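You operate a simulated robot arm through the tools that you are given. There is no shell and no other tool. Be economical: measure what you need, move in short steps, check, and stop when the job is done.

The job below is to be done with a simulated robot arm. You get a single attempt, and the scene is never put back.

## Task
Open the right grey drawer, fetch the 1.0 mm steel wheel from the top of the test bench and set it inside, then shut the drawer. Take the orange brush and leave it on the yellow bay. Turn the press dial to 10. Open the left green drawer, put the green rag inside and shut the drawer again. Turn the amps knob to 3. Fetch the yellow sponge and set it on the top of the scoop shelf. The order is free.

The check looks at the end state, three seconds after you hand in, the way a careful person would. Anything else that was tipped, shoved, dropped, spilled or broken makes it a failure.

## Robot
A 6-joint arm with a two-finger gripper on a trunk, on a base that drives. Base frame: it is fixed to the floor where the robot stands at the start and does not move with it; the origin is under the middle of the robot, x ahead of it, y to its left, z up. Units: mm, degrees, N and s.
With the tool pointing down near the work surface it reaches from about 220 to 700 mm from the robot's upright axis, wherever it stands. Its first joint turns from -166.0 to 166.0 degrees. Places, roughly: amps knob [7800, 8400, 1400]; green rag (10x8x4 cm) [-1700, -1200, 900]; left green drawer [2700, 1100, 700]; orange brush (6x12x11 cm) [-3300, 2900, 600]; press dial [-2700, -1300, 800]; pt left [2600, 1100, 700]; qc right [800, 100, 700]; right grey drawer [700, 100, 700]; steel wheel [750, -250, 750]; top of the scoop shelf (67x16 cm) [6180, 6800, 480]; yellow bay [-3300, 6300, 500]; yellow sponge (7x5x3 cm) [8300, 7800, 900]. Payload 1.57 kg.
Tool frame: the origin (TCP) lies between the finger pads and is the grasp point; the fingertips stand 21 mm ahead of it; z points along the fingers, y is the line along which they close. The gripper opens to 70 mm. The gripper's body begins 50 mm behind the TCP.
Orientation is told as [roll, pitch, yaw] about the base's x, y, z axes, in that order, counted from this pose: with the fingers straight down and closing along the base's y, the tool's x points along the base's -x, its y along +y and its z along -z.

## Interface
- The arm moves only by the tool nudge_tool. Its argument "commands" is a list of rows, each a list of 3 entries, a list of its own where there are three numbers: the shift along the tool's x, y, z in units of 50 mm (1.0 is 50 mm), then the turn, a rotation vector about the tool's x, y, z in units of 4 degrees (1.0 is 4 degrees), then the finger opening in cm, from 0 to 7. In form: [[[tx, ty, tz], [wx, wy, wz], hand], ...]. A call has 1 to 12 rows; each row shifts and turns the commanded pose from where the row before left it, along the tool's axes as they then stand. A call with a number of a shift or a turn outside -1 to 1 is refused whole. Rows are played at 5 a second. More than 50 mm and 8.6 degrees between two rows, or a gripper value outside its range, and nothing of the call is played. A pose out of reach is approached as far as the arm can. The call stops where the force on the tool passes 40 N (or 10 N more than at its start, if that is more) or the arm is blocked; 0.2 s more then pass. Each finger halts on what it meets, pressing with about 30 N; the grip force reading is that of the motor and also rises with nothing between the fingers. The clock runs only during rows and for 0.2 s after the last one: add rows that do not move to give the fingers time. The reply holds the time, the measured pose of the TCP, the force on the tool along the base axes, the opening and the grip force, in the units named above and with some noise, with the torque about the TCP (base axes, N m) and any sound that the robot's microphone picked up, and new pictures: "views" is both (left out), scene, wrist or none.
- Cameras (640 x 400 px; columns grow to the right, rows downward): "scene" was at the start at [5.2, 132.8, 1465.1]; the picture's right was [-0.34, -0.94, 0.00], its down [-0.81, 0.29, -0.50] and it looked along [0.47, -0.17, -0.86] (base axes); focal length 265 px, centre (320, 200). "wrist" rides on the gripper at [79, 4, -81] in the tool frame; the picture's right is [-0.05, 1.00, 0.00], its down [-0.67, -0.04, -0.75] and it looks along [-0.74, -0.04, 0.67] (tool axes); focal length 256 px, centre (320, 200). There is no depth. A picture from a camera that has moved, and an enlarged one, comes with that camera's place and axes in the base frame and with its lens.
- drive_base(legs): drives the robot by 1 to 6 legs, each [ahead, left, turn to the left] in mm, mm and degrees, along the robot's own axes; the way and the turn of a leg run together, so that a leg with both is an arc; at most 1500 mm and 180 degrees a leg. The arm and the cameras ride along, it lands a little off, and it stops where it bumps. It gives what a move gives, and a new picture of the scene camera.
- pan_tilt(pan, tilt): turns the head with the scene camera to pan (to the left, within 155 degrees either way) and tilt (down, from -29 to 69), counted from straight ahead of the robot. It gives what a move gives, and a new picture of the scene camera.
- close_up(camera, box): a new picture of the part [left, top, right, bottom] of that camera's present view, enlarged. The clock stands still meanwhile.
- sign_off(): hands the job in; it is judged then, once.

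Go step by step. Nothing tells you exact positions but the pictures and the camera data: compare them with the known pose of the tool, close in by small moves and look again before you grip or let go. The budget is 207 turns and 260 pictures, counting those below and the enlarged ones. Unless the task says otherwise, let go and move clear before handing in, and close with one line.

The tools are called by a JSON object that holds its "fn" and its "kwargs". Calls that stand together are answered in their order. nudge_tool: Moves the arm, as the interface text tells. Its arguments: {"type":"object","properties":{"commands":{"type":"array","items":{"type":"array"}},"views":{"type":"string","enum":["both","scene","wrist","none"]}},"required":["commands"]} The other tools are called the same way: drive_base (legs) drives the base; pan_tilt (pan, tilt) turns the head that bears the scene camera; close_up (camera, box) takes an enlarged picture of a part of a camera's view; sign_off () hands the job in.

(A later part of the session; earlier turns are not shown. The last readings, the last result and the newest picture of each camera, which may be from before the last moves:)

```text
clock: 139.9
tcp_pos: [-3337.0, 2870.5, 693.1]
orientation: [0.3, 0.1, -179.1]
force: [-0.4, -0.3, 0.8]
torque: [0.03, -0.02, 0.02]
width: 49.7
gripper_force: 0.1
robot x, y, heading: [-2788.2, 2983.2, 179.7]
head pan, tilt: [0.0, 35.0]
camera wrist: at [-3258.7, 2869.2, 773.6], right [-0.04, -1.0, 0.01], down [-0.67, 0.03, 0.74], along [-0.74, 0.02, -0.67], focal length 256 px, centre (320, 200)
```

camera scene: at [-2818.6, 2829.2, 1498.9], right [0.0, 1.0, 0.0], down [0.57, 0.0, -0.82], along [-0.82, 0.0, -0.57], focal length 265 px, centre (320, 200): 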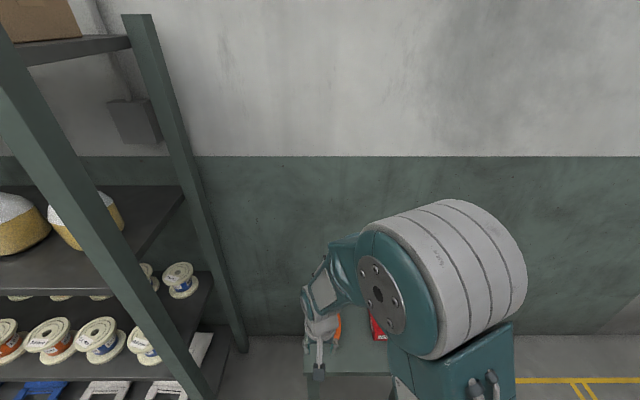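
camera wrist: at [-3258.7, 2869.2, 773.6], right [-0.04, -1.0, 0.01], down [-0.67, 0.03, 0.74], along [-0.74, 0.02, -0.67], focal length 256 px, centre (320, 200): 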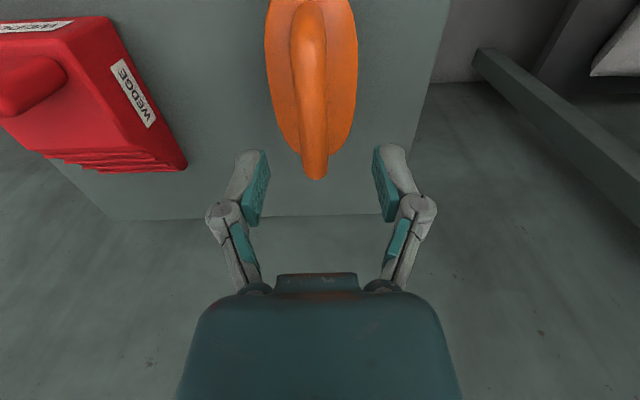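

{"fn": "nudge_tool", "kwargs": {"commands": [[[0, -0.13, 0.6], [0, 0, 0], 5], [[0, 0, 0.6], [0, 0, 0], 5], [[0, 0, 0.6], [0, 0, 0], 5], [[0, 0, 0], [0, 0, 0], 0], [[0, 0, 0], [0, 0, 0], 0], [[0, 0, 0], [0, 0, 0], 0]], "views": "wrist"}}

```text
clock: 140.7
tcp_pos: [-3340.5, 2877.6, 614.4]
orientation: [0.4, -0.7, -179.1]
force: [13.6, 5.4, 58.9]
torque: [0.29, -0.36, -0.02]
width: 47.8
gripper_force: 29.1
robot x, y, heading: [-2788.4, 2983.7, 179.8]
head pan, tilt: [0.0, 35.0]
stopped in row 4: the force on the tool passed its limit at 42 N (the readings are from after the stop); the commanded pose is now the measured one
camera wrist: at [-3261.2, 2875.8, 695.4], right [-0.04, -1.0, 0.01], down [-0.66, 0.03, 0.75], along [-0.75, 0.02, -0.66], focal length 256 px, centre (320, 200)
```

wrist: 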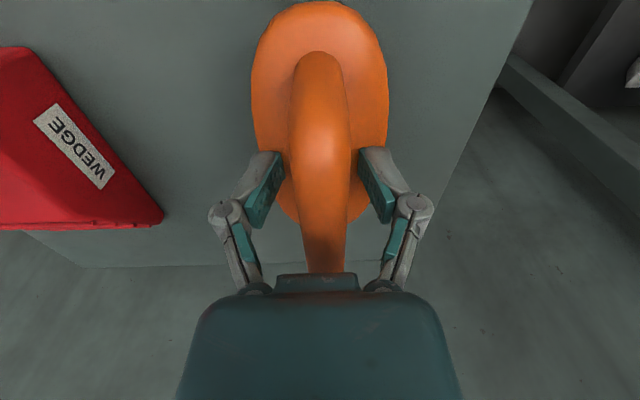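

The tips touched the brush body; I'll rise 6 mm and close on the handle.

{"fn": "nudge_tool", "kwargs": {"commands": [[[0, 0, -0.14], [0, 0.15, 0], 5], [[0, 0, 0], [0, 0, 0], 0], [[0, 0, 0], [0, 0, 0], 0], [[0, 0, 0], [0, 0, 0], 0], [[0, 0, 0], [0, 0, 0], 0]], "views": "wrist"}}

```text
clock: 141.9
tcp_pos: [-3340.3, 2877.8, 619.9]
orientation: [0.5, -0.1, -179.1]
force: [-0.5, -8.9, 46.6]
torque: [-1.21, -0.01, -0.01]
width: 16.0
gripper_force: 29.8
robot x, y, heading: [-2791.2, 2988.1, 179.9]
head pan, tilt: [0.0, 35.0]
camera wrist: at [-3261.4, 2875.2, 700.7], right [-0.04, -1.0, 0.01], down [-0.67, 0.03, 0.74], along [-0.74, 0.02, -0.67], focal length 256 px, centre (320, 200)
```

wrist: 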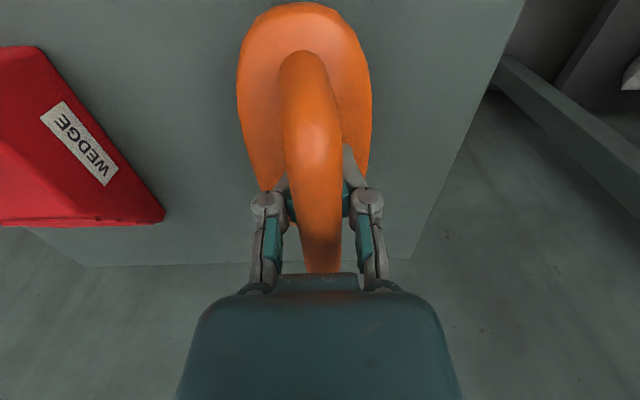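

{"fn": "nudge_tool", "kwargs": {"commands": [[[0, 0, -0.1], [0, 0, 0], 0], [[0, 0, -0.2], [0, 0, 0], 0], [[0, 0, -0.4], [0, 0, 0], 0], [[0, 0, -0.6], [0, 0, 0], 0], [[0, 0, 0], [0, 0, 0], 0]], "views": "both"}}

```text
clock: 143.1
tcp_pos: [-3340.0, 2877.5, 681.7]
orientation: [0.4, 0.4, -179.1]
force: [0.2, -0.8, -1.4]
torque: [-0.03, -0.04, 0.01]
width: 16.1
gripper_force: 30.1
robot x, y, heading: [-2790.4, 2988.5, 179.8]
head pan, tilt: [0.0, 35.0]
camera scene: at [-2820.3, 2831.1, 1499.0], right [0.0, 1.0, 0.0], down [0.57, 0.0, -0.82], along [-0.82, 0.0, -0.57], focal length 265 px, centre (320, 200)
camera wrist: at [-3261.3, 2876.4, 763.1], right [-0.04, -1.0, 0.01], down [-0.67, 0.03, 0.74], along [-0.74, 0.02, -0.67], focal length 256 px, centre (320, 200)
```

scene: 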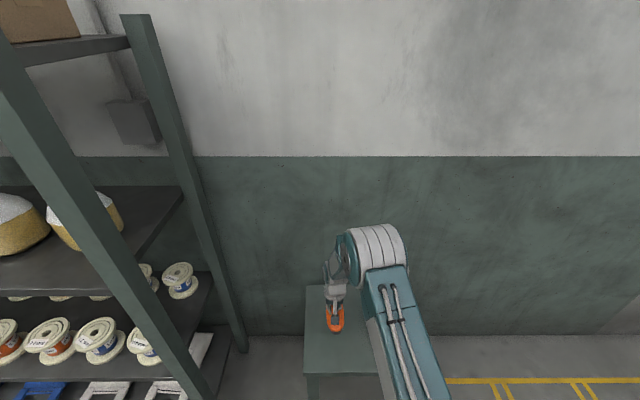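
wrist: 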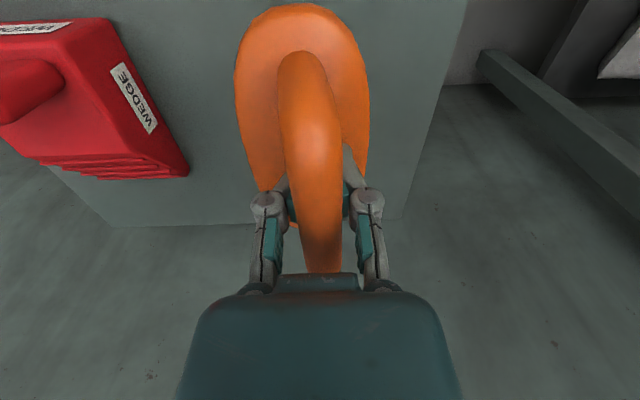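

The brush is held. Lifting, retracting, then driving along +y to the yellow bay.

{"fn": "nudge_tool", "kwargs": {"commands": [[[0, 0, -0.8], [0, 0, 0], 0], [[0, 0, -0.8], [0, 0, 0], 0], [[0, 0, -0.8], [0, 0, 0], 0], [[0.6, 0, -0.6], [0, 0, 0], 0], [[0.8, 0, 0], [0, 0, 0], 0], [[0.8, 0, 0], [0, 0, 0], 0], [[0.8, 0, 0], [0, 0, 0], 0]], "views": "none"}}

{"fn": "drive_base", "kwargs": {"legs": [[-300, 0, 0], [0, -1500, 0], [0, -1200, 0]]}}

{"fn": "pan_tilt", "kwargs": {"pan": -25, "tilt": 25}}

```text
clock: 144.7
tcp_pos: [-3192.0, 2882.0, 834.1]
orientation: [0.4, 0.4, -179.1]
force: [0.4, -0.2, -1.4]
torque: [-0.04, 0.02, -0.02]
width: 16.2
gripper_force: 29.6
robot x, y, heading: [-2792.8, 2987.9, 179.7]
head pan, tilt: [0.0, 35.0]
```

```text
clock: 159.5
tcp_pos: [-2844.1, 5600.7, 833.5]
orientation: [0.4, 0.4, -179.9]
force: [-1.7, -0.1, -1.0]
torque: [-0.01, 0.02, -0.02]
width: 15.9
gripper_force: 30.4
robot x, y, heading: [-2438.7, 5699.1, 179.0]
head pan, tilt: [0.0, 35.0]
camera scene: at [-2472.2, 5542.8, 1498.9], right [0.02, 1.0, 0.0], down [0.57, -0.01, -0.82], along [-0.82, 0.02, -0.57], focal length 265 px, centre (320, 200)
```

scene: 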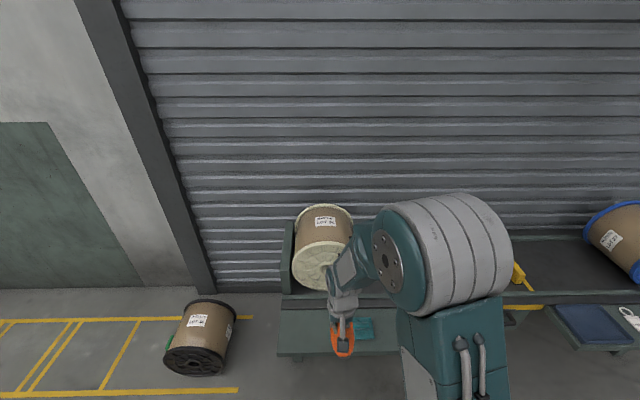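

```text
clock: 160.4
tcp_pos: [-2845.1, 5601.9, 833.6]
orientation: [0.4, 0.4, -180.0]
force: [0.7, -0.8, -1.3]
torque: [-0.03, 0.03, -0.03]
width: 15.6
gripper_force: 29.8
robot x, y, heading: [-2442.5, 5697.8, 179.0]
head pan, tilt: [-25.0, 25.0]
camera scene: at [-2466.9, 5583.0, 1514.8], right [0.44, 0.9, 0.0], down [0.38, -0.18, -0.91], along [-0.81, 0.4, -0.42], focal length 265 px, centre (320, 200)
```

scene: 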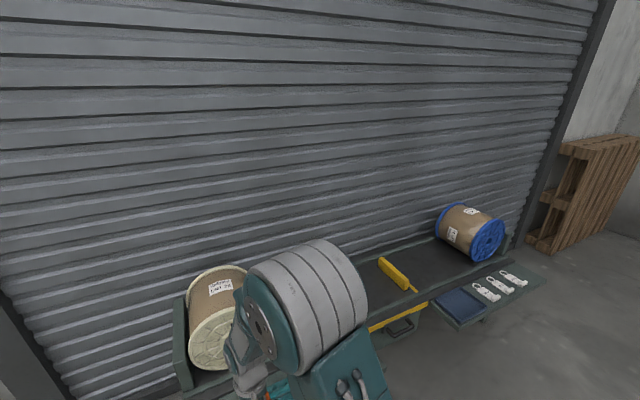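

{"fn": "drive_base", "kwargs": {"legs": [[0, -650, 1]]}}

{"fn": "pan_tilt", "kwargs": {"pan": 0, "tilt": 45}}

```text
clock: 164.0
tcp_pos: [-2834.5, 6244.2, 832.6]
orientation: [0.4, 0.3, -179.1]
force: [-0.2, -0.7, -2.0]
torque: [0.0, 0.03, 0.01]
width: 15.7
gripper_force: 29.7
robot x, y, heading: [-2431.7, 6346.9, 179.7]
head pan, tilt: [-25.0, 25.0]
camera scene: at [-2458.1, 6229.7, 1514.6], right [0.43, 0.9, 0.0], down [0.38, -0.18, -0.91], along [-0.82, 0.39, -0.42], focal length 265 px, centre (320, 200)
```

scene: 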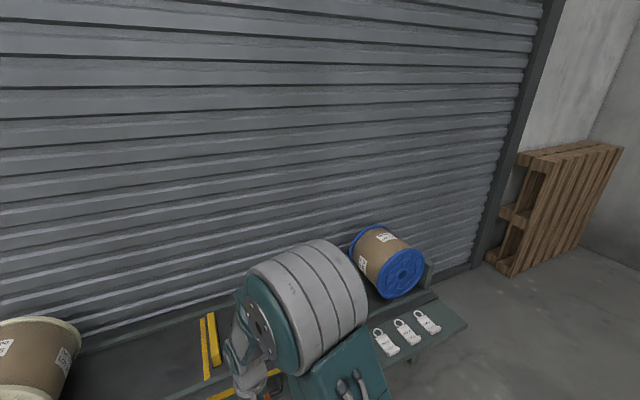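

```text
clock: 164.9
tcp_pos: [-2835.9, 6246.3, 833.8]
orientation: [0.4, 0.5, -179.1]
force: [-0.9, 0.2, -1.6]
torque: [-0.03, 0.01, 0.01]
width: 15.7
gripper_force: 29.9
robot x, y, heading: [-2433.6, 6350.0, 179.8]
head pan, tilt: [0.0, 45.0]
camera scene: at [-2456.0, 6193.4, 1484.3], right [0.01, 1.0, 0.0], down [0.71, 0.0, -0.71], along [-0.71, 0.0, -0.71], focal length 265 px, centre (320, 200)
```

scene: 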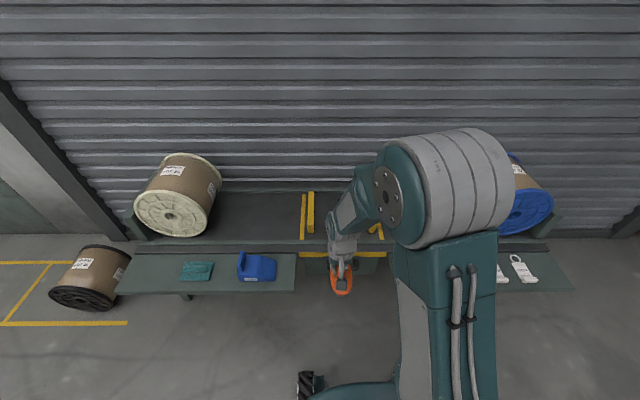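

I see yellow edge strips on the long shelf right behind my hand. I'll swing the arm aside to see the bay fully.

{"fn": "nudge_tool", "kwargs": {"commands": [[[0, -0.9, 0], [0, 0, 0], 0], [[0, -0.9, 0], [0, 0, 0], 0], [[0, -0.9, 0], [0, 0, 0], 0], [[0, -0.9, 0], [0, 0, 0], 0], [[0, -0.9, 0], [0, 0, 0], 0], [[0, -0.9, 0], [0, 0, 0], 0]], "views": "scene"}}

{"fn": "close_up", "kwargs": {"camera": "scene", "box": [220, 170, 420, 300]}}

```text
clock: 166.3
tcp_pos: [-2841.2, 6521.5, 830.0]
orientation: [0.6, 0.5, -179.1]
force: [0.0, -0.3, -1.7]
torque: [0.0, -0.01, -0.03]
width: 15.4
gripper_force: 30.6
robot x, y, heading: [-2435.3, 6349.3, 179.6]
head pan, tilt: [0.0, 45.0]
camera scene: at [-2456.0, 6196.8, 1484.5], right [0.0, 1.0, 0.0], down [0.71, 0.0, -0.71], along [-0.71, 0.0, -0.71], focal length 265 px, centre (320, 200)
```

scene: 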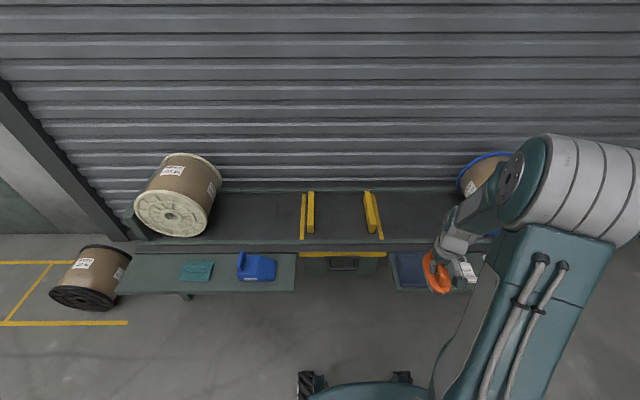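

```text
3.08 times, centred on (320, 235) of scene
camera zoom: at [-2456.0, 6196.8, 1484.5], right [0.0, 1.0, 0.0], down [0.71, 0.0, -0.71], along [-0.71, 0.0, -0.71], focal length 814 px, centre (320, 92)
```

zoom: 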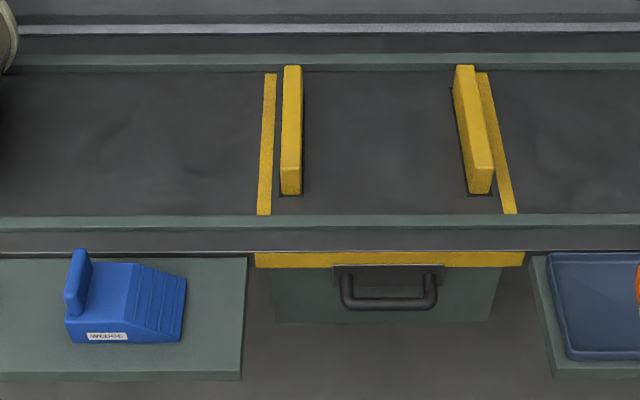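

The yellow bay lies between the yellow rails, centre about (-3335,6300), shelf z about 500. I'll drive 270 mm closer and bring the brush over.

{"fn": "drive_base", "kwargs": {"legs": [[270, 50, 0]]}}

{"fn": "nudge_tool", "kwargs": {"commands": [[[-0.5, 0.7, 0], [0, 0, 0], 0], [[-0.5, 0.7, 0], [0, 0, 0], 0], [[-0.7, 0.6, 0], [0, 0, 0], 0], [[-0.7, 0.6, 0], [0, 0, 0], 0], [[-0.7, 0.4, 0], [0, 0, 0], 0], [[-0.7, 0.3, 0], [0, 0, 0], 0]], "views": "both"}}

```text
clock: 168.3
tcp_pos: [-3111.2, 6469.6, 830.8]
orientation: [0.4, 0.4, -179.1]
force: [0.1, -0.3, -0.6]
torque: [-0.03, 0.02, -0.05]
width: 15.7
gripper_force: 30.7
robot x, y, heading: [-2705.1, 6296.1, 179.9]
head pan, tilt: [0.0, 45.0]
camera scene: at [-2726.8, 6146.4, 1484.5], right [0.0, 1.0, 0.0], down [0.71, 0.0, -0.71], along [-0.71, 0.0, -0.71], focal length 265 px, centre (320, 200)
```

scene: 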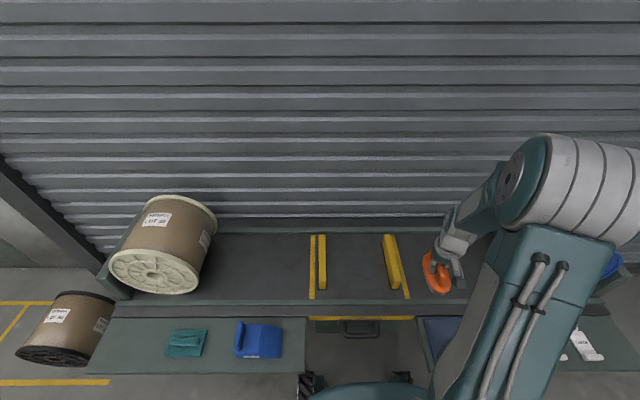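

```text
clock: 169.7
tcp_pos: [-3299.7, 6299.1, 830.4]
orientation: [0.3, 0.3, -179.2]
force: [0.3, 0.1, -0.8]
torque: [-0.03, 0.0, 0.0]
width: 15.5
gripper_force: 29.9
robot x, y, heading: [-2704.4, 6295.0, 179.8]
head pan, tilt: [0.0, 45.0]
camera scene: at [-2727.7, 6143.8, 1484.2], right [0.0, 1.0, 0.0], down [0.71, 0.0, -0.71], along [-0.71, 0.0, -0.71], focal length 265 px, centre (320, 200)
camera wrist: at [-3220.2, 6297.5, 912.6], right [-0.04, -1.0, 0.01], down [-0.67, 0.03, 0.74], along [-0.74, 0.02, -0.67], focal length 256 px, centre (320, 200)
```

scene: 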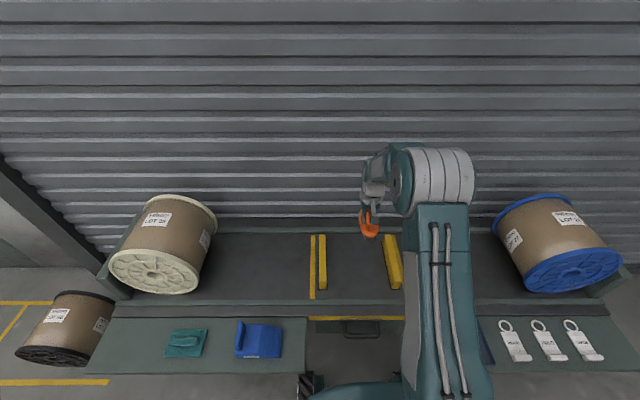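
wrist: 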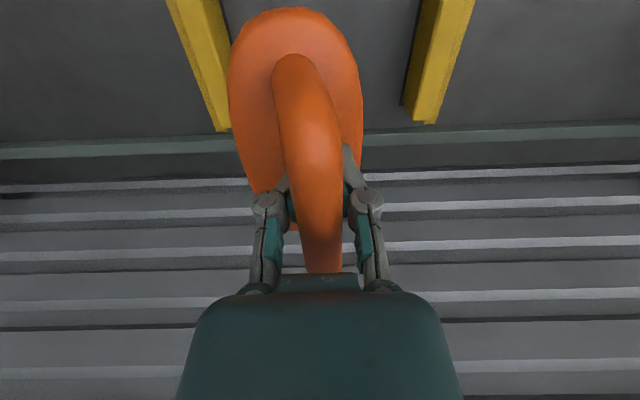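

{"fn": "nudge_tool", "kwargs": {"commands": [[[-0.7, -0.06, 0], [0, 0, 0], 0], [[-0.7, -0.06, 0], [0, 0, 0], 0], [[0, 0, 0.8], [0, 0, 0], 0], [[0, 0, 0.8], [0, 0, 0], 0], [[0, 0, 0.8], [0, 0, 0], 0], [[0, 0, 0.8], [0, 0, 0], 0], [[0, 0, 0.8], [0, 0, 0], 0]], "views": "both"}}

```text
clock: 171.3
tcp_pos: [-3366.6, 6304.5, 630.7]
orientation: [0.3, 0.4, -179.1]
force: [-0.1, 0.4, -1.3]
torque: [-0.01, 0.0, 0.0]
width: 15.5
gripper_force: 30.5
robot x, y, heading: [-2703.0, 6295.0, 179.5]
head pan, tilt: [0.0, 45.0]
camera scene: at [-2728.0, 6144.3, 1484.2], right [0.0, 1.0, 0.0], down [0.71, 0.0, -0.71], along [-0.71, 0.0, -0.71], focal length 265 px, centre (320, 200)
camera wrist: at [-3288.4, 6303.2, 712.9], right [-0.04, -1.0, 0.01], down [-0.67, 0.03, 0.74], along [-0.74, 0.02, -0.67], focal length 256 px, centre (320, 200)
```

scene: 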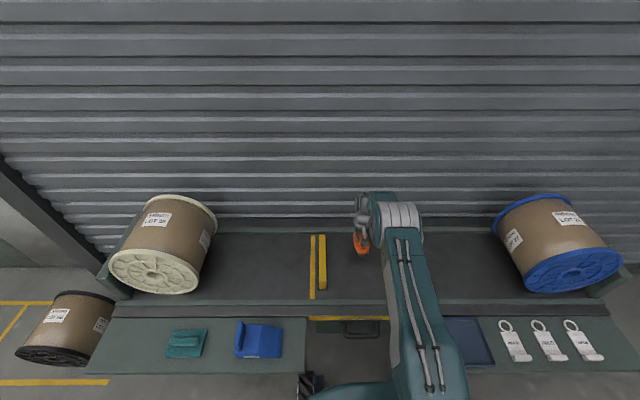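
wrist: 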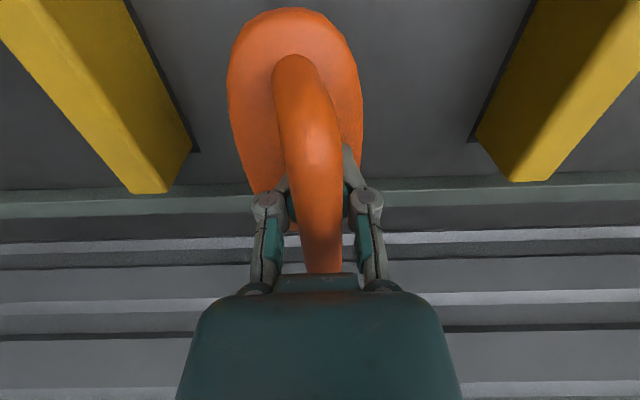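

{"fn": "nudge_tool", "kwargs": {"commands": [[[0, 0, 0.2], [0, 0, 0], 0], [[0, 0, 0.2], [0, 0, 0], 0], [[0, 0, 0.15], [0, 0, 0], 0], [[0, 0, 0.1], [0, 0, 0], 0], [[0, 0, 0.1], [0, 0, 0], 0], [[0, 0, 0.1], [0, 0, 0], 0], [[0, 0, 0.1], [0, 0, 0], 0], [[0, 0, 0.1], [0, 0, 0], 0], [[0, 0, 0.1], [0, 0, 0], 0], [[0, 0, 0.1], [0, 0, 0], 0], [[0, 0, 0.1], [0, 0, 0], 0], [[0, 0, 0.1], [0, 0, 0], 0]], "views": "wrist"}}

```text
clock: 172.9
tcp_pos: [-3370.9, 6303.6, 589.8]
orientation: [0.5, 0.1, -179.1]
force: [4.6, -0.3, 15.6]
torque: [-0.17, 0.07, 0.06]
width: 15.6
gripper_force: 30.4
robot x, y, heading: [-2704.9, 6297.8, 179.8]
head pan, tilt: [0.0, 45.0]
stopped in row 8: the force on the tool passed its limit at 47 N (the readings are from after the stop); the commanded pose is now the measured one
camera wrist: at [-3291.2, 6302.1, 671.3], right [-0.04, -1.0, 0.01], down [-0.67, 0.03, 0.74], along [-0.74, 0.02, -0.67], focal length 256 px, centre (320, 200)
```

wrist: 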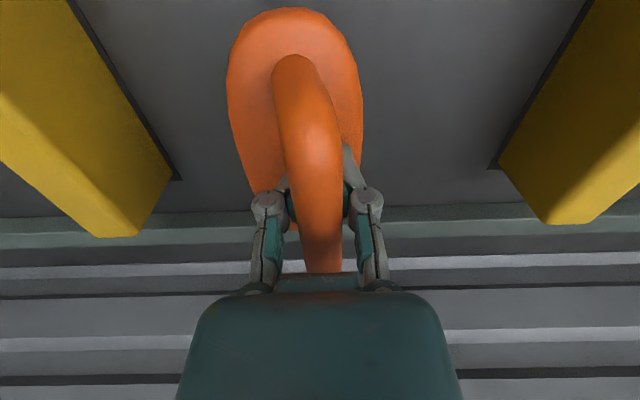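

The brush has touched down. Releasing and lifting off.

{"fn": "nudge_tool", "kwargs": {"commands": [[[0, 0, 0], [0, 0, 0], 1.8], [[0, 0, 0], [0, 0, 0], 2.5], [[0, 0, 0], [0, 0, 0], 4.5], [[0, 0, 0], [0, 0, 0], 4.5], [[0, 0, -0.3], [0, 0, 0], 4.5], [[0, 0, -0.6], [0, 0, 0], 4.5], [[0, 0, -0.9], [0, 0, 0], 4.5]], "views": "wrist"}}

```text
clock: 174.5
tcp_pos: [-3367.0, 6303.6, 676.6]
orientation: [0.5, 0.3, -179.0]
force: [-0.1, -0.9, 0.0]
torque: [0.0, 0.02, 0.02]
width: 45.3
gripper_force: 0.0
robot x, y, heading: [-2703.0, 6297.9, 179.8]
head pan, tilt: [0.0, 45.0]
camera wrist: at [-3290.3, 6302.6, 758.5], right [-0.04, -1.0, 0.01], down [-0.67, 0.03, 0.74], along [-0.74, 0.02, -0.67], focal length 256 px, centre (320, 200)
```

wrist: 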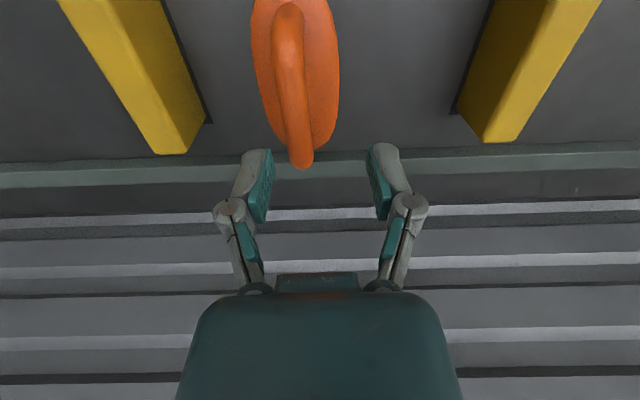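

The brush stands in the yellow bay. I'll retract and drive back toward the rag on the blue bench.

{"fn": "nudge_tool", "kwargs": {"commands": [[[0, 0, -0.9], [0, 0, 0], 0], [[0, 0, -0.9], [0, 0, 0], 0], [[0.5, 0, -0.8], [0, 0, 0], 0], [[0.9, 0, -0.4], [0, 0, 0], 0], [[0.9, 0, 0], [0, 0, 0], 0], [[0.9, 0, 0], [0, 0, 0], 0], [[0.9, 0, 0], [0, 0, 0], 0], [[0.9, 0, 0], [0, 0, 0], 0]], "views": "none"}}

{"fn": "drive_base", "kwargs": {"legs": [[-300, 0, 0], [-140, 1490, 0], [-140, 1490, 0], [-140, 1490, 0], [-140, 1490, 0]]}}

{"fn": "drive_base", "kwargs": {"legs": [[0, 0, 90], [900, 0, 0]]}}

{"fn": "pan_tilt", "kwargs": {"pan": 0, "tilt": 35}}

```text
clock: 176.3
tcp_pos: [-3119.9, 6310.2, 831.4]
orientation: [0.6, 0.1, -179.1]
force: [-0.7, 0.0, -0.9]
torque: [-0.02, 0.02, 0.03]
width: 0.0
gripper_force: 28.6
robot x, y, heading: [-2700.8, 6297.3, 179.7]
head pan, tilt: [0.0, 45.0]
```

```text
clock: 206.2
tcp_pos: [-2021.6, 391.1, 831.3]
orientation: [0.4, 0.2, -174.8]
force: [0.1, -0.4, -0.8]
torque: [0.01, 0.03, -0.03]
width: 0.0
gripper_force: 28.4
robot x, y, heading: [-1607.8, 409.5, -175.8]
head pan, tilt: [0.0, 45.0]
camera scene: at [-1617.9, 255.3, 1484.4], right [-0.07, 1.0, 0.0], down [0.71, 0.05, -0.71], along [-0.7, -0.05, -0.71], focal length 265 px, centre (320, 200)
```

scene: 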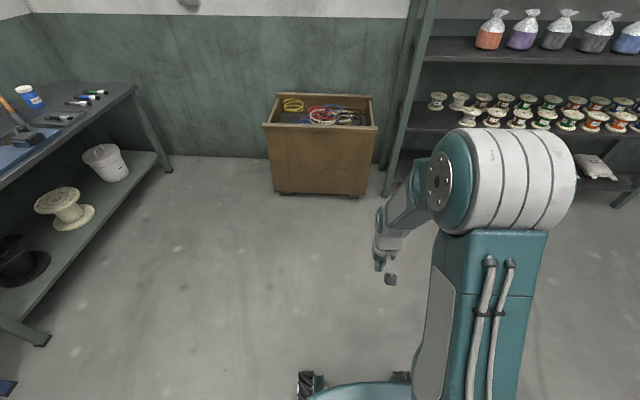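

```text
clock: 214.8
tcp_pos: [-1495.4, -900.5, 832.0]
orientation: [0.3, 0.2, -83.4]
force: [0.0, -0.2, -0.3]
torque: [0.0, -0.03, -0.03]
width: 0.1
gripper_force: 28.6
robot x, y, heading: [-1526.1, -488.6, -84.9]
head pan, tilt: [0.0, 45.0]
camera scene: at [-1367.2, -492.4, 1484.3], right [-1.0, -0.09, 0.0], down [-0.07, 0.7, -0.71], along [0.07, -0.7, -0.71], focal length 265 px, centre (320, 200)
```

scene: 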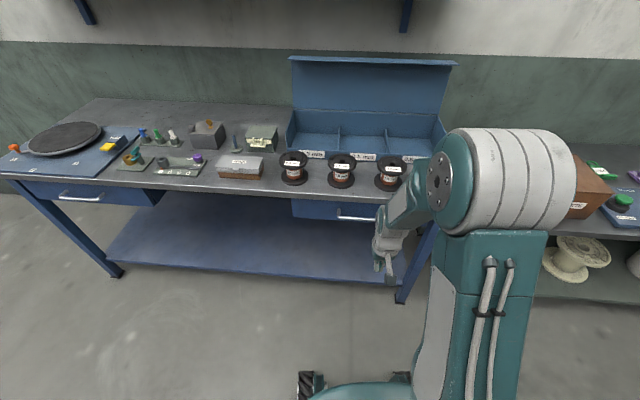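

```text
clock: 215.5
tcp_pos: [-1495.5, -900.2, 831.6]
orientation: [0.4, 0.2, -83.4]
force: [0.3, 0.5, 0.6]
torque: [0.04, 0.01, -0.01]
width: 0.0
gripper_force: 28.3
robot x, y, heading: [-1525.0, -484.9, -84.7]
head pan, tilt: [0.0, 35.0]
camera scene: at [-1366.6, -499.1, 1499.1], right [-1.0, -0.09, 0.0], down [-0.06, 0.57, -0.82], along [0.08, -0.81, -0.57], focal length 265 px, centre (320, 200)
```

scene: 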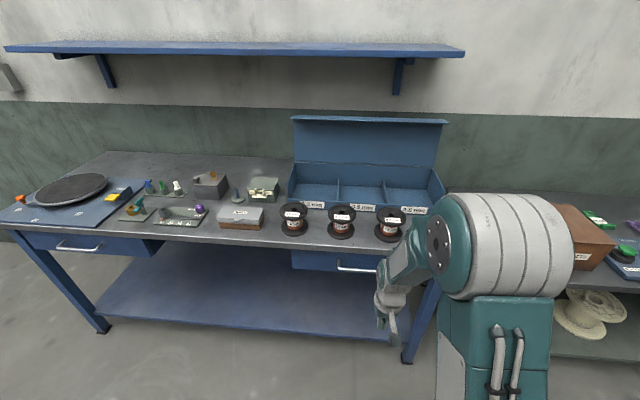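

The rag should be at the bench's right corner, hidden by my arm. I'll raise the arm and shift right.

{"fn": "nudge_tool", "kwargs": {"commands": [[[0, 0, -0.9], [0, 0, 0.4], 5], [[0, 0, -0.9], [0, 0, 0], 5], [[0, 0, -0.6], [0, 0, 0], 5]], "views": "none"}}

{"fn": "drive_base", "kwargs": {"legs": [[100, -170, -5]]}}

{"fn": "close_up", "kwargs": {"camera": "wrist", "box": [0, 0, 640, 400]}}

```text
clock: 216.3
tcp_pos: [-1496.6, -900.4, 950.2]
orientation: [0.4, 0.2, -85.0]
force: [0.0, 0.3, -0.8]
torque: [-0.03, -0.01, -0.01]
width: 49.9
gripper_force: 0.1
robot x, y, heading: [-1523.3, -487.0, -84.6]
head pan, tilt: [0.0, 35.0]
```

```text
clock: 217.9
tcp_pos: [-1693.8, -1008.0, 949.9]
orientation: [0.2, 0.3, -90.1]
force: [0.9, -0.1, 0.3]
torque: [0.01, 0.03, 0.04]
width: 49.8
gripper_force: 0.1
robot x, y, heading: [-1684.6, -593.5, -89.5]
head pan, tilt: [0.0, 35.0]
camera scene: at [-1527.0, -620.6, 1498.5], right [-1.0, -0.01, 0.0], down [-0.01, 0.57, -0.82], along [0.0, -0.82, -0.57], focal length 265 px, centre (320, 200)
```

scene: 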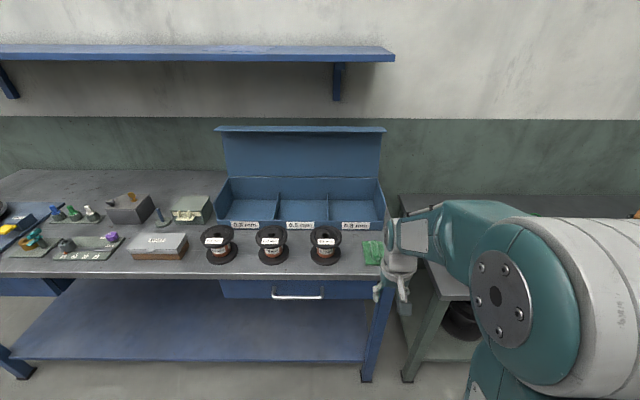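

```text
1.00 times, centred on (320, 200) of wrist (not enlarged: the box is as wide or as high as the picture)
camera zoom: at [-1689.8, -929.0, 1031.2], right [1.0, -0.05, 0.0], down [-0.04, -0.67, 0.74], along [-0.04, -0.74, -0.67], focal length 256 px, centre (320, 200)
```

zoom: 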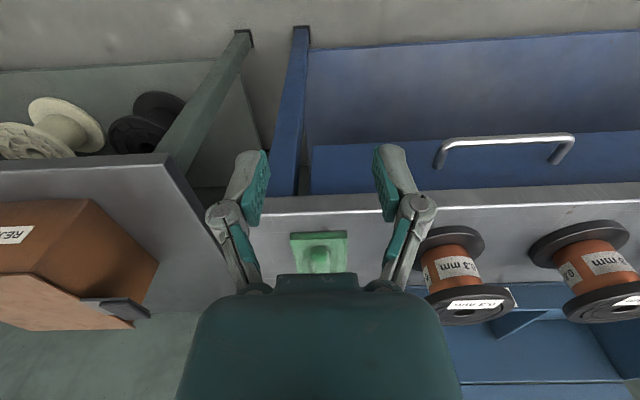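

The rag is at about (-1712,-1283), top about z 820, with a raised fold in the middle. Driving 150 mm closer and zooming in.

{"fn": "drive_base", "kwargs": {"legs": [[150, 0, 0]]}}

{"fn": "close_up", "kwargs": {"camera": "wrist", "box": [200, 130, 440, 280]}}

{"fn": "close_up", "kwargs": {"camera": "scene", "box": [320, 230, 440, 305]}}

```text
clock: 219.2
tcp_pos: [-1696.2, -1161.0, 950.2]
orientation: [0.4, 0.3, -90.3]
force: [0.4, -0.6, 0.1]
torque: [0.0, 0.02, 0.05]
width: 50.1
gripper_force: 0.1
robot x, y, heading: [-1685.0, -745.3, -89.8]
head pan, tilt: [0.0, 35.0]
camera scene: at [-1530.3, -773.2, 1499.0], right [-1.0, 0.0, 0.0], down [0.0, 0.57, -0.82], along [0.0, -0.82, -0.57], focal length 265 px, centre (320, 200)
```

scene: 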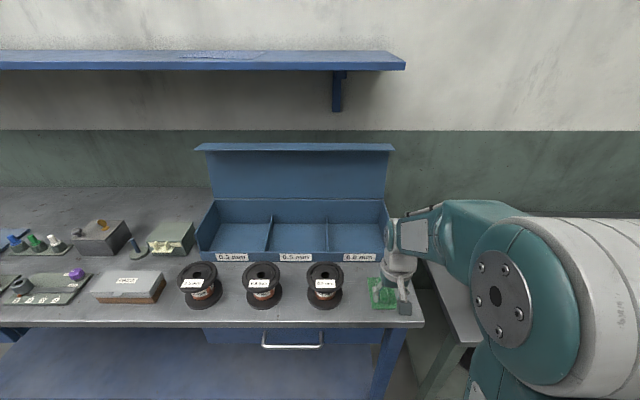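

```text
2.67 times, centred on (320, 205) of wrist
camera zoom: at [-1693.1, -1080.8, 1031.2], right [1.0, -0.06, 0.01], down [-0.04, -0.67, 0.74], along [-0.04, -0.74, -0.67], focal length 683 px, centre (320, 187)
```

zoom: 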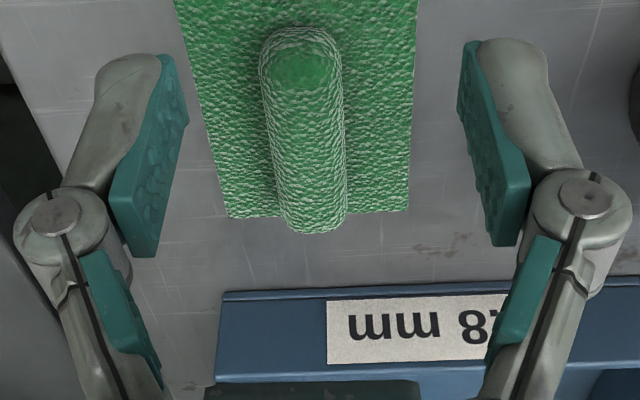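

```text
5.33 times, centred on (380, 268) of scene
camera zoom: at [-1530.3, -773.2, 1499.0], right [-1.0, 0.0, 0.0], down [0.0, 0.57, -0.82], along [0.0, -0.82, -0.57], focal length 1412 px, centre (0, -160)
```

zoom: 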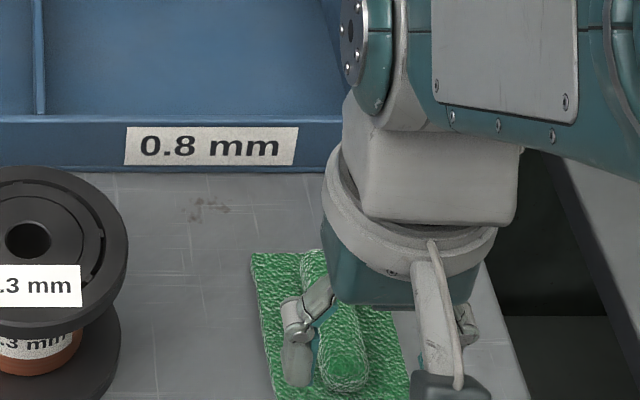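

{"fn": "nudge_tool", "kwargs": {"commands": [[[-0.8, -0.09, 0.4], [0, 0, 0], 5], [[-0.8, -0.09, 0.4], [0, 0, 0], 5], [[-0.84, -0.09, 0.4], [0, 0, 0], 5], [[0, 0, 0.4], [0, 0, 0], 5], [[0, 0, 0], [0, 0, 0], 5]], "views": "wrist"}}

```text
clock: 220.4
tcp_pos: [-1712.2, -1284.8, 881.9]
orientation: [0.4, -0.7, -90.4]
force: [-1.9, 11.5, 53.6]
torque: [0.42, 0.12, -0.12]
width: 42.4
gripper_force: 30.0
robot x, y, heading: [-1685.1, -744.7, -89.8]
head pan, tilt: [0.0, 35.0]
stopped in row 5: the force on the tool passed its limit at 45 N (the readings are from after the stop); the commanded pose is now the measured one
camera wrist: at [-1707.9, -1203.8, 960.5], right [1.0, -0.06, 0.01], down [-0.05, -0.65, 0.75], along [-0.04, -0.75, -0.66], focal length 256 px, centre (320, 200)
```

wrist: 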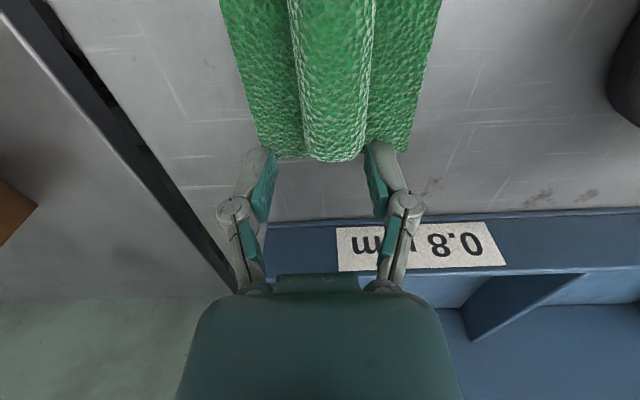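

I touched the bench top: it is at about z 858, higher than triangulated, so the rag's centre is really at about (-1704,-1237), top about 895. I'll rise, shift back 48 mm and descend on the roll.

{"fn": "nudge_tool", "kwargs": {"commands": [[[0, 0, -0.9], [0, 0.2, 0], 5], [[0.48, 0.08, 0], [0, 0, 0], 5], [[0.48, 0.08, 0], [0, 0, 0], 5], [[0, 0, 0], [0, 0, 0], 5]], "views": "wrist"}}

```text
clock: 221.4
tcp_pos: [-1703.2, -1237.1, 920.1]
orientation: [0.5, 0.6, -90.2]
force: [0.2, -0.1, -0.6]
torque: [-0.01, 0.0, -0.01]
width: 50.1
gripper_force: 0.0
robot x, y, heading: [-1685.3, -746.4, -90.1]
head pan, tilt: [0.0, 35.0]
camera wrist: at [-1698.6, -1158.0, 1002.2], right [1.0, -0.06, 0.01], down [-0.05, -0.67, 0.74], along [-0.04, -0.74, -0.68], focal length 256 px, centre (320, 200)
```

wrist: 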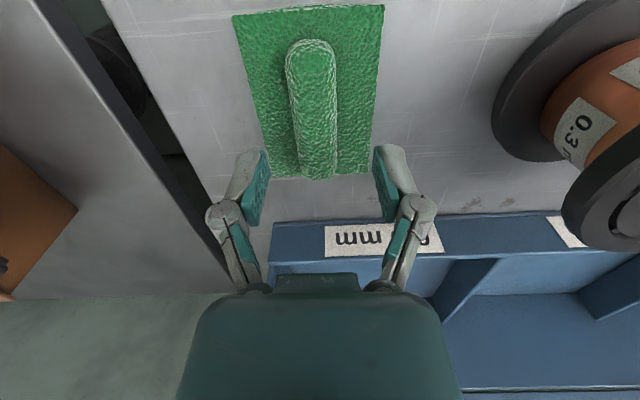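

{"fn": "nudge_tool", "kwargs": {"commands": [[[0.2, 0, 0.3], [0, 0, 0], 5], [[0, 0, 0.36], [0, 0, 0], 5], [[0, 0, 0], [0, 0, 0], 1], [[0, 0, 0], [0, 0, 0], 0], [[0, 0, 0], [0, 0, 0], 0], [[0, 0, 0], [0, 0, 0], 0]], "views": "wrist"}}

```text
clock: 222.8
tcp_pos: [-1703.0, -1227.8, 886.6]
orientation: [0.5, 0.5, -90.2]
force: [-1.4, -0.7, 16.1]
torque: [-0.02, 0.04, -0.01]
width: 22.8
gripper_force: 30.3
robot x, y, heading: [-1687.9, -745.8, -89.7]
head pan, tilt: [0.0, 35.0]
camera wrist: at [-1699.2, -1148.0, 968.9], right [1.0, -0.06, 0.01], down [-0.05, -0.67, 0.74], along [-0.04, -0.74, -0.67], focal length 256 px, centre (320, 200)
```

wrist: 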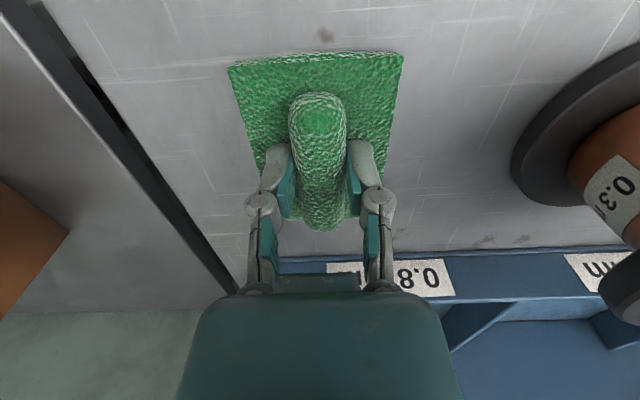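

Rag held (22.8 mm). I'll lift, retract, and drive toward the green bench by way of y≈-690, stopping to look.

{"fn": "nudge_tool", "kwargs": {"commands": [[[0, 0, -0.6], [0, 0, 0], 0], [[0, 0, -0.9], [0, 0, 0], 0], [[0.6, 0, -0.6], [0, 0, 0], 0], [[0.9, 0, -0.3], [0, 0, 0], 0], [[0.9, 0, 0], [0, 0, 0], 0], [[0.6, 0, 0], [0, 0, 0], 0]], "views": "none"}}

{"fn": "drive_base", "kwargs": {"legs": [[-70, 0, 0], [0, 0, 90], [1500, 0, 0], [1500, 0, 0]]}}

{"fn": "pan_tilt", "kwargs": {"pan": 30, "tilt": 20}}

```text
clock: 224.2
tcp_pos: [-1702.1, -1075.7, 1009.8]
orientation: [0.5, 0.6, -90.3]
force: [0.1, -0.4, -1.1]
torque: [0.03, -0.01, -0.05]
width: 22.9
gripper_force: 30.0
robot x, y, heading: [-1689.9, -748.7, -89.8]
head pan, tilt: [0.0, 35.0]
```

```text
clock: 243.0
tcp_pos: [1638.6, -747.8, 1008.1]
orientation: [0.5, 0.6, -1.4]
force: [-0.5, 0.9, -0.1]
torque: [-0.03, 0.0, -0.01]
width: 23.2
gripper_force: 30.6
robot x, y, heading: [1306.6, -729.9, -0.9]
head pan, tilt: [0.0, 35.0]
camera scene: at [1340.3, -571.5, 1499.1], right [-0.02, -1.0, 0.0], down [-0.57, 0.01, -0.82], along [0.82, -0.01, -0.57], focal length 265 px, centre (320, 200)
```

scene: 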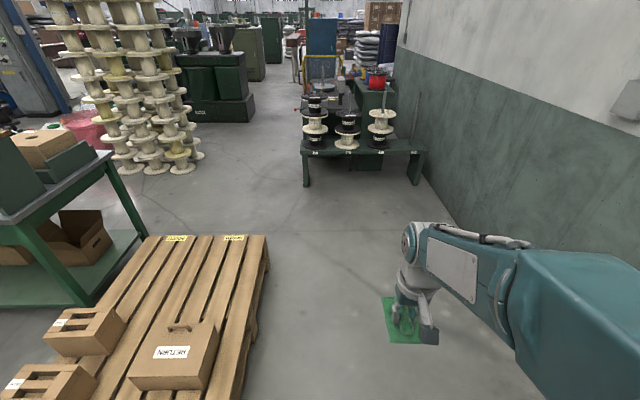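

```text
clock: 244.0
tcp_pos: [1636.7, -748.4, 1009.4]
orientation: [0.5, 0.6, -1.4]
force: [-0.1, 1.0, -1.5]
torque: [-0.03, -0.01, -0.01]
width: 23.0
gripper_force: 30.0
robot x, y, heading: [1312.0, -728.8, -1.0]
head pan, tilt: [30.0, 20.0]
camera scene: at [1333.6, -524.8, 1522.9], right [0.49, -0.87, 0.0], down [-0.3, -0.17, -0.94], along [0.82, 0.46, -0.34], focal length 265 px, centre (320, 200)
```

scene: 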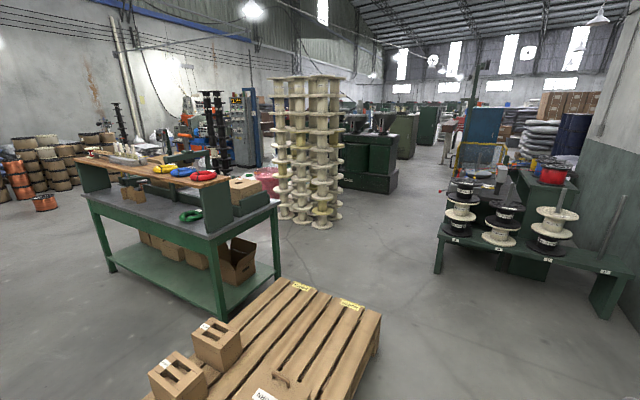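

The green bench spans x≈2360–2950, y≈830–2300, and its front faces +x; the left drawer is near (2950,1100). A pallet and a low table lie on either side of the lane. I'll go round via x≈3350.

{"fn": "drive_base", "kwargs": {"legs": [[1500, 0, 1], [540, 0, 0], [0, 0, 90], [1490, 0, 0], [130, -150, 0]]}}

{"fn": "pan_tilt", "kwargs": {"pan": 90, "tilt": 40}}

```text
clock: 266.1
tcp_pos: [3424.7, 1216.7, 1009.5]
orientation: [0.4, 0.6, 92.5]
force: [-0.9, -0.4, -0.7]
torque: [0.0, -0.02, -0.04]
width: 23.2
gripper_force: 30.2
robot x, y, heading: [3434.0, 884.5, 93.0]
head pan, tilt: [30.0, 20.0]
camera scene: at [3221.5, 898.2, 1522.3], right [0.84, 0.54, 0.0], down [0.19, -0.29, -0.94], along [-0.51, 0.79, -0.34], focal length 265 px, centre (320, 200)
```

scene: 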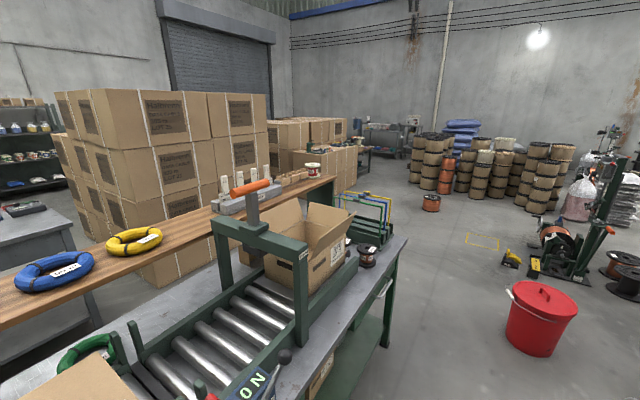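

```text
clock: 267.4
tcp_pos: [3425.7, 1215.1, 1008.9]
orientation: [0.5, 0.6, 92.5]
force: [0.5, 0.2, 0.1]
torque: [0.01, 0.0, 0.02]
width: 22.9
gripper_force: 30.1
robot x, y, heading: [3427.9, 886.4, 93.1]
head pan, tilt: [90.0, 40.0]
camera scene: at [3192.2, 815.9, 1491.6], right [-0.05, 1.0, 0.0], down [0.64, 0.03, -0.77], along [-0.76, -0.04, -0.64], focal length 265 px, centre (320, 200)
```

scene: 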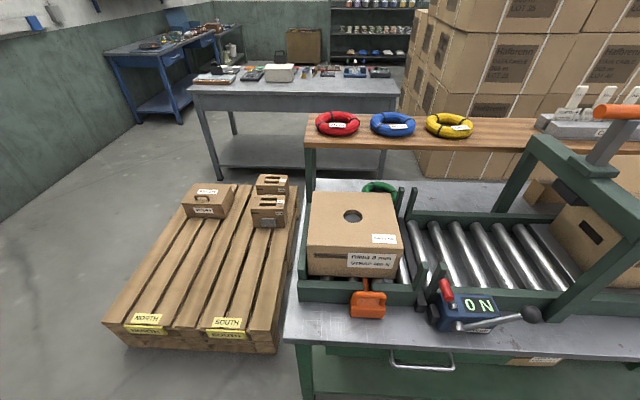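

The drawer handle is visible below the bench's front edge near (2915,1070). I'll lay the rag on the free strip at the bench's left front corner (about (2865,810)) while I open the drawer.

{"fn": "nudge_tool", "kwargs": {"commands": [[[0.57, 0.79, 0], [0, 0, 0], 0], [[0.57, 0.79, 0], [0, 0, 0], 0], [[0.57, 0.79, 0], [0, 0, 0], 0], [[0.57, 0.79, 0], [0, 0, 0], 0], [[0.57, 0.79, 0], [0, 0, 0], 0], [[0.57, 0.79, 0], [0, 0, 0], 0], [[0.57, 0.79, 0], [0, 0, 0], 0], [[0.57, 0.79, 0], [0, 0, 0], 0], [[0.57, 0.79, 0], [0, 0, 0], 0], [[0.57, 0.79, 0], [0, 0, 0], 0], [[0.57, 0.79, 0], [0, 0, 0], 0], [[0.57, 0.79, 0], [0, 0, 0], 0]], "views": "both"}}

```text
clock: 270.0
tcp_pos: [2964.0, 859.4, 1025.3]
orientation: [1.2, 0.6, 91.8]
force: [0.1, -0.4, 0.6]
torque: [-0.01, -0.03, -0.02]
width: 22.9
gripper_force: 29.6
robot x, y, heading: [3427.8, 889.0, 92.9]
head pan, tilt: [90.0, 40.0]
camera scene: at [3187.4, 814.6, 1490.8], right [-0.05, 1.0, 0.0], down [0.64, 0.03, -0.76], along [-0.76, -0.04, -0.65], focal length 265 px, centre (320, 200)
camera wrist: at [2963.1, 781.6, 1106.6], right [-1.0, 0.02, 0.02], down [0.03, 0.68, 0.74], along [0.0, 0.74, -0.68], focal length 256 px, centre (320, 200)
```

scene: 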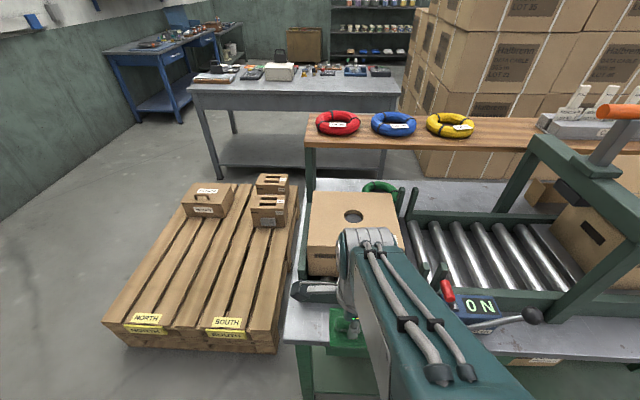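
wrist: 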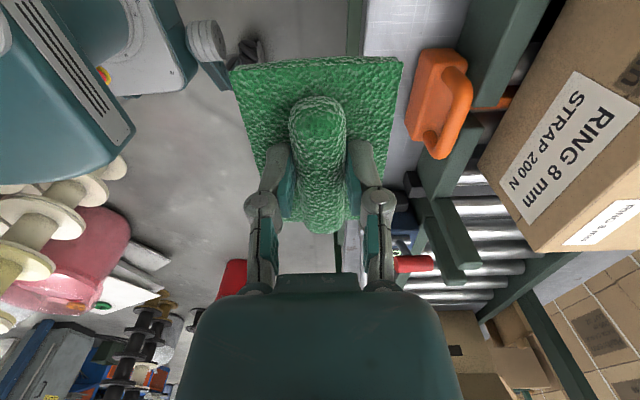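

{"fn": "nudge_tool", "kwargs": {"commands": [[[0.4, 0.76, 0.1], [0, 0, 0], 0], [[0.4, 0.76, 0.1], [0, 0, 0], 0], [[0.4, 0.76, 0.1], [0, 0, 0], 0], [[0, 0, 0.9], [0, 0, 0], 0], [[0, 0, 0.6], [0, 0, 0], 0]], "views": "both"}}

```text
clock: 270.6
tcp_pos: [2893.4, 854.5, 1103.1]
orientation: [10.3, 1.8, 88.0]
force: [-0.3, 0.3, -1.3]
torque: [0.01, 0.01, 0.03]
width: 22.9
gripper_force: 30.3
robot x, y, heading: [3426.9, 889.0, 93.0]
head pan, tilt: [90.0, 40.0]
stopped in row 3: the arm was blocked; the commanded pose is now the measured one
camera scene: at [3188.0, 814.7, 1490.9], right [-0.05, 1.0, 0.0], down [0.64, 0.03, -0.76], along [-0.76, -0.04, -0.65], focal length 265 px, centre (320, 200)
camera wrist: at [2899.8, 777.8, 1186.8], right [-0.98, 0.09, 0.18], down [0.19, 0.68, 0.7], along [-0.06, 0.72, -0.69], focal length 256 px, centre (320, 200)
```

scene: 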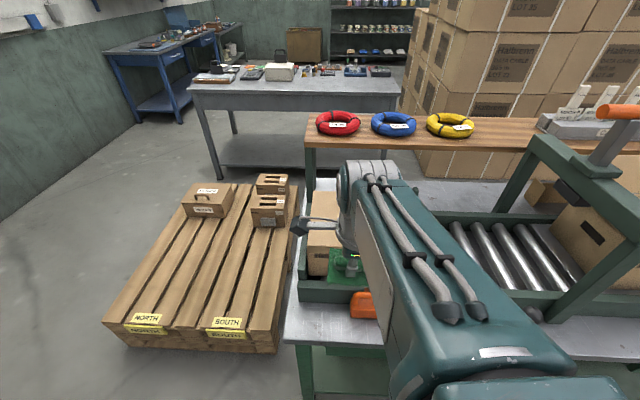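
wrist: 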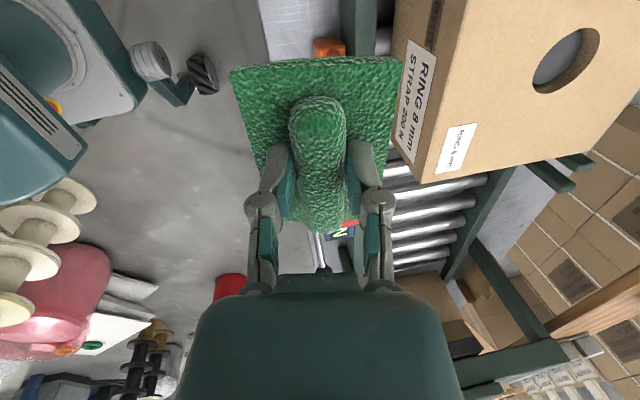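

The arm met a joint limit with the tool wound around there. Better to work sideways as with the first drawer: I'll unwind the arm to the front and stand the base at about (3060,450), heading 90.

{"fn": "nudge_tool", "kwargs": {"commands": [[[-0.4, -0.7, 0], [0.15, 0.87, 0], 0], [[-0.5, -0.75, 0], [0.15, 0.87, 0], 0], [[-0.5, -0.75, 0], [0.15, 0.87, -0.3], 0], [[-0.57, -0.79, 0], [0, 0, -0.3], 0], [[-0.57, -0.79, 0], [0, 0, -0.3], 0], [[-0.57, -0.79, 0], [0, 0, 0], 0], [[-0.57, -0.79, 0], [0, 0, 0], 0], [[-0.57, -0.79, 0], [0, 0, 0], 0], [[-0.5, -0.79, 0], [0, 0, 0], 0]], "views": "none"}}

{"fn": "drive_base", "kwargs": {"legs": [[-440, 0, -3], [0, 370, 0]]}}

{"fn": "pan_tilt", "kwargs": {"pan": 20, "tilt": 45}}

```text
clock: 272.6
tcp_pos: [3230.5, 1086.1, 1004.7]
orientation: [9.6, 11.6, 93.5]
force: [-1.0, 0.8, -0.6]
torque: [0.01, -0.01, -0.02]
width: 23.0
gripper_force: 29.8
robot x, y, heading: [3429.6, 889.6, 93.3]
head pan, tilt: [90.0, 40.0]
```

```text
clock: 277.2
tcp_pos: [2885.4, 625.6, 1009.9]
orientation: [10.3, 11.6, 92.4]
force: [4.8, 5.0, 2.5]
torque: [-0.31, 0.29, 0.01]
width: 23.1
gripper_force: 29.9
robot x, y, heading: [3068.3, 420.9, 91.9]
head pan, tilt: [90.0, 40.0]
camera scene: at [2849.7, 353.6, 1499.7], right [-0.03, 1.0, 0.0], down [0.63, 0.02, -0.77], along [-0.77, -0.02, -0.63], focal length 265 px, centre (320, 200)
```

scene: 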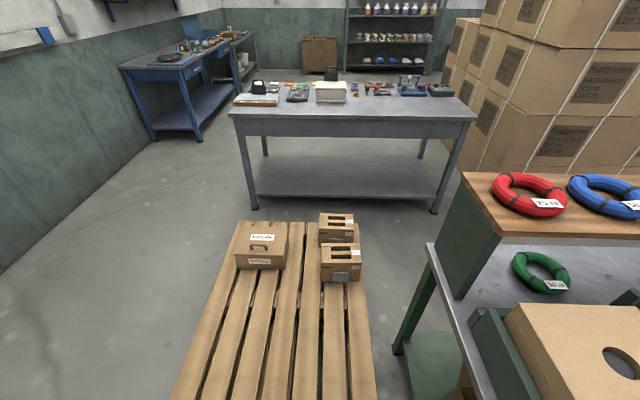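

```text
clock: 278.6
tcp_pos: [2873.9, 620.4, 1004.8]
orientation: [9.7, 11.5, 92.4]
force: [-0.1, 0.4, -1.4]
torque: [0.02, 0.04, 0.01]
width: 22.7
gripper_force: 30.0
robot x, y, heading: [3067.7, 418.0, 92.2]
head pan, tilt: [20.0, 45.0]
camera scene: at [2900.1, 427.0, 1488.3], right [0.93, 0.38, -0.01], down [0.26, -0.65, -0.71], along [-0.27, 0.66, -0.7], focal length 265 px, centre (320, 200)
```

scene: 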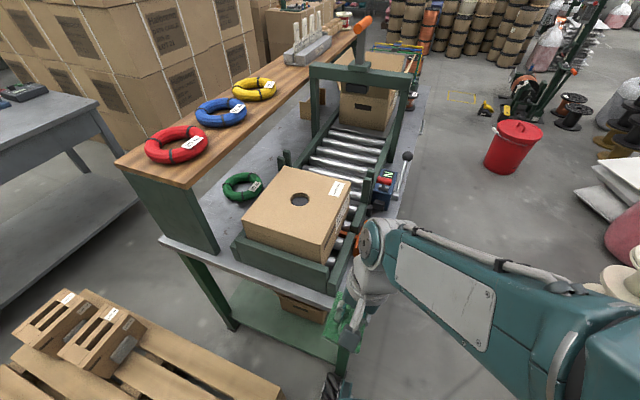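

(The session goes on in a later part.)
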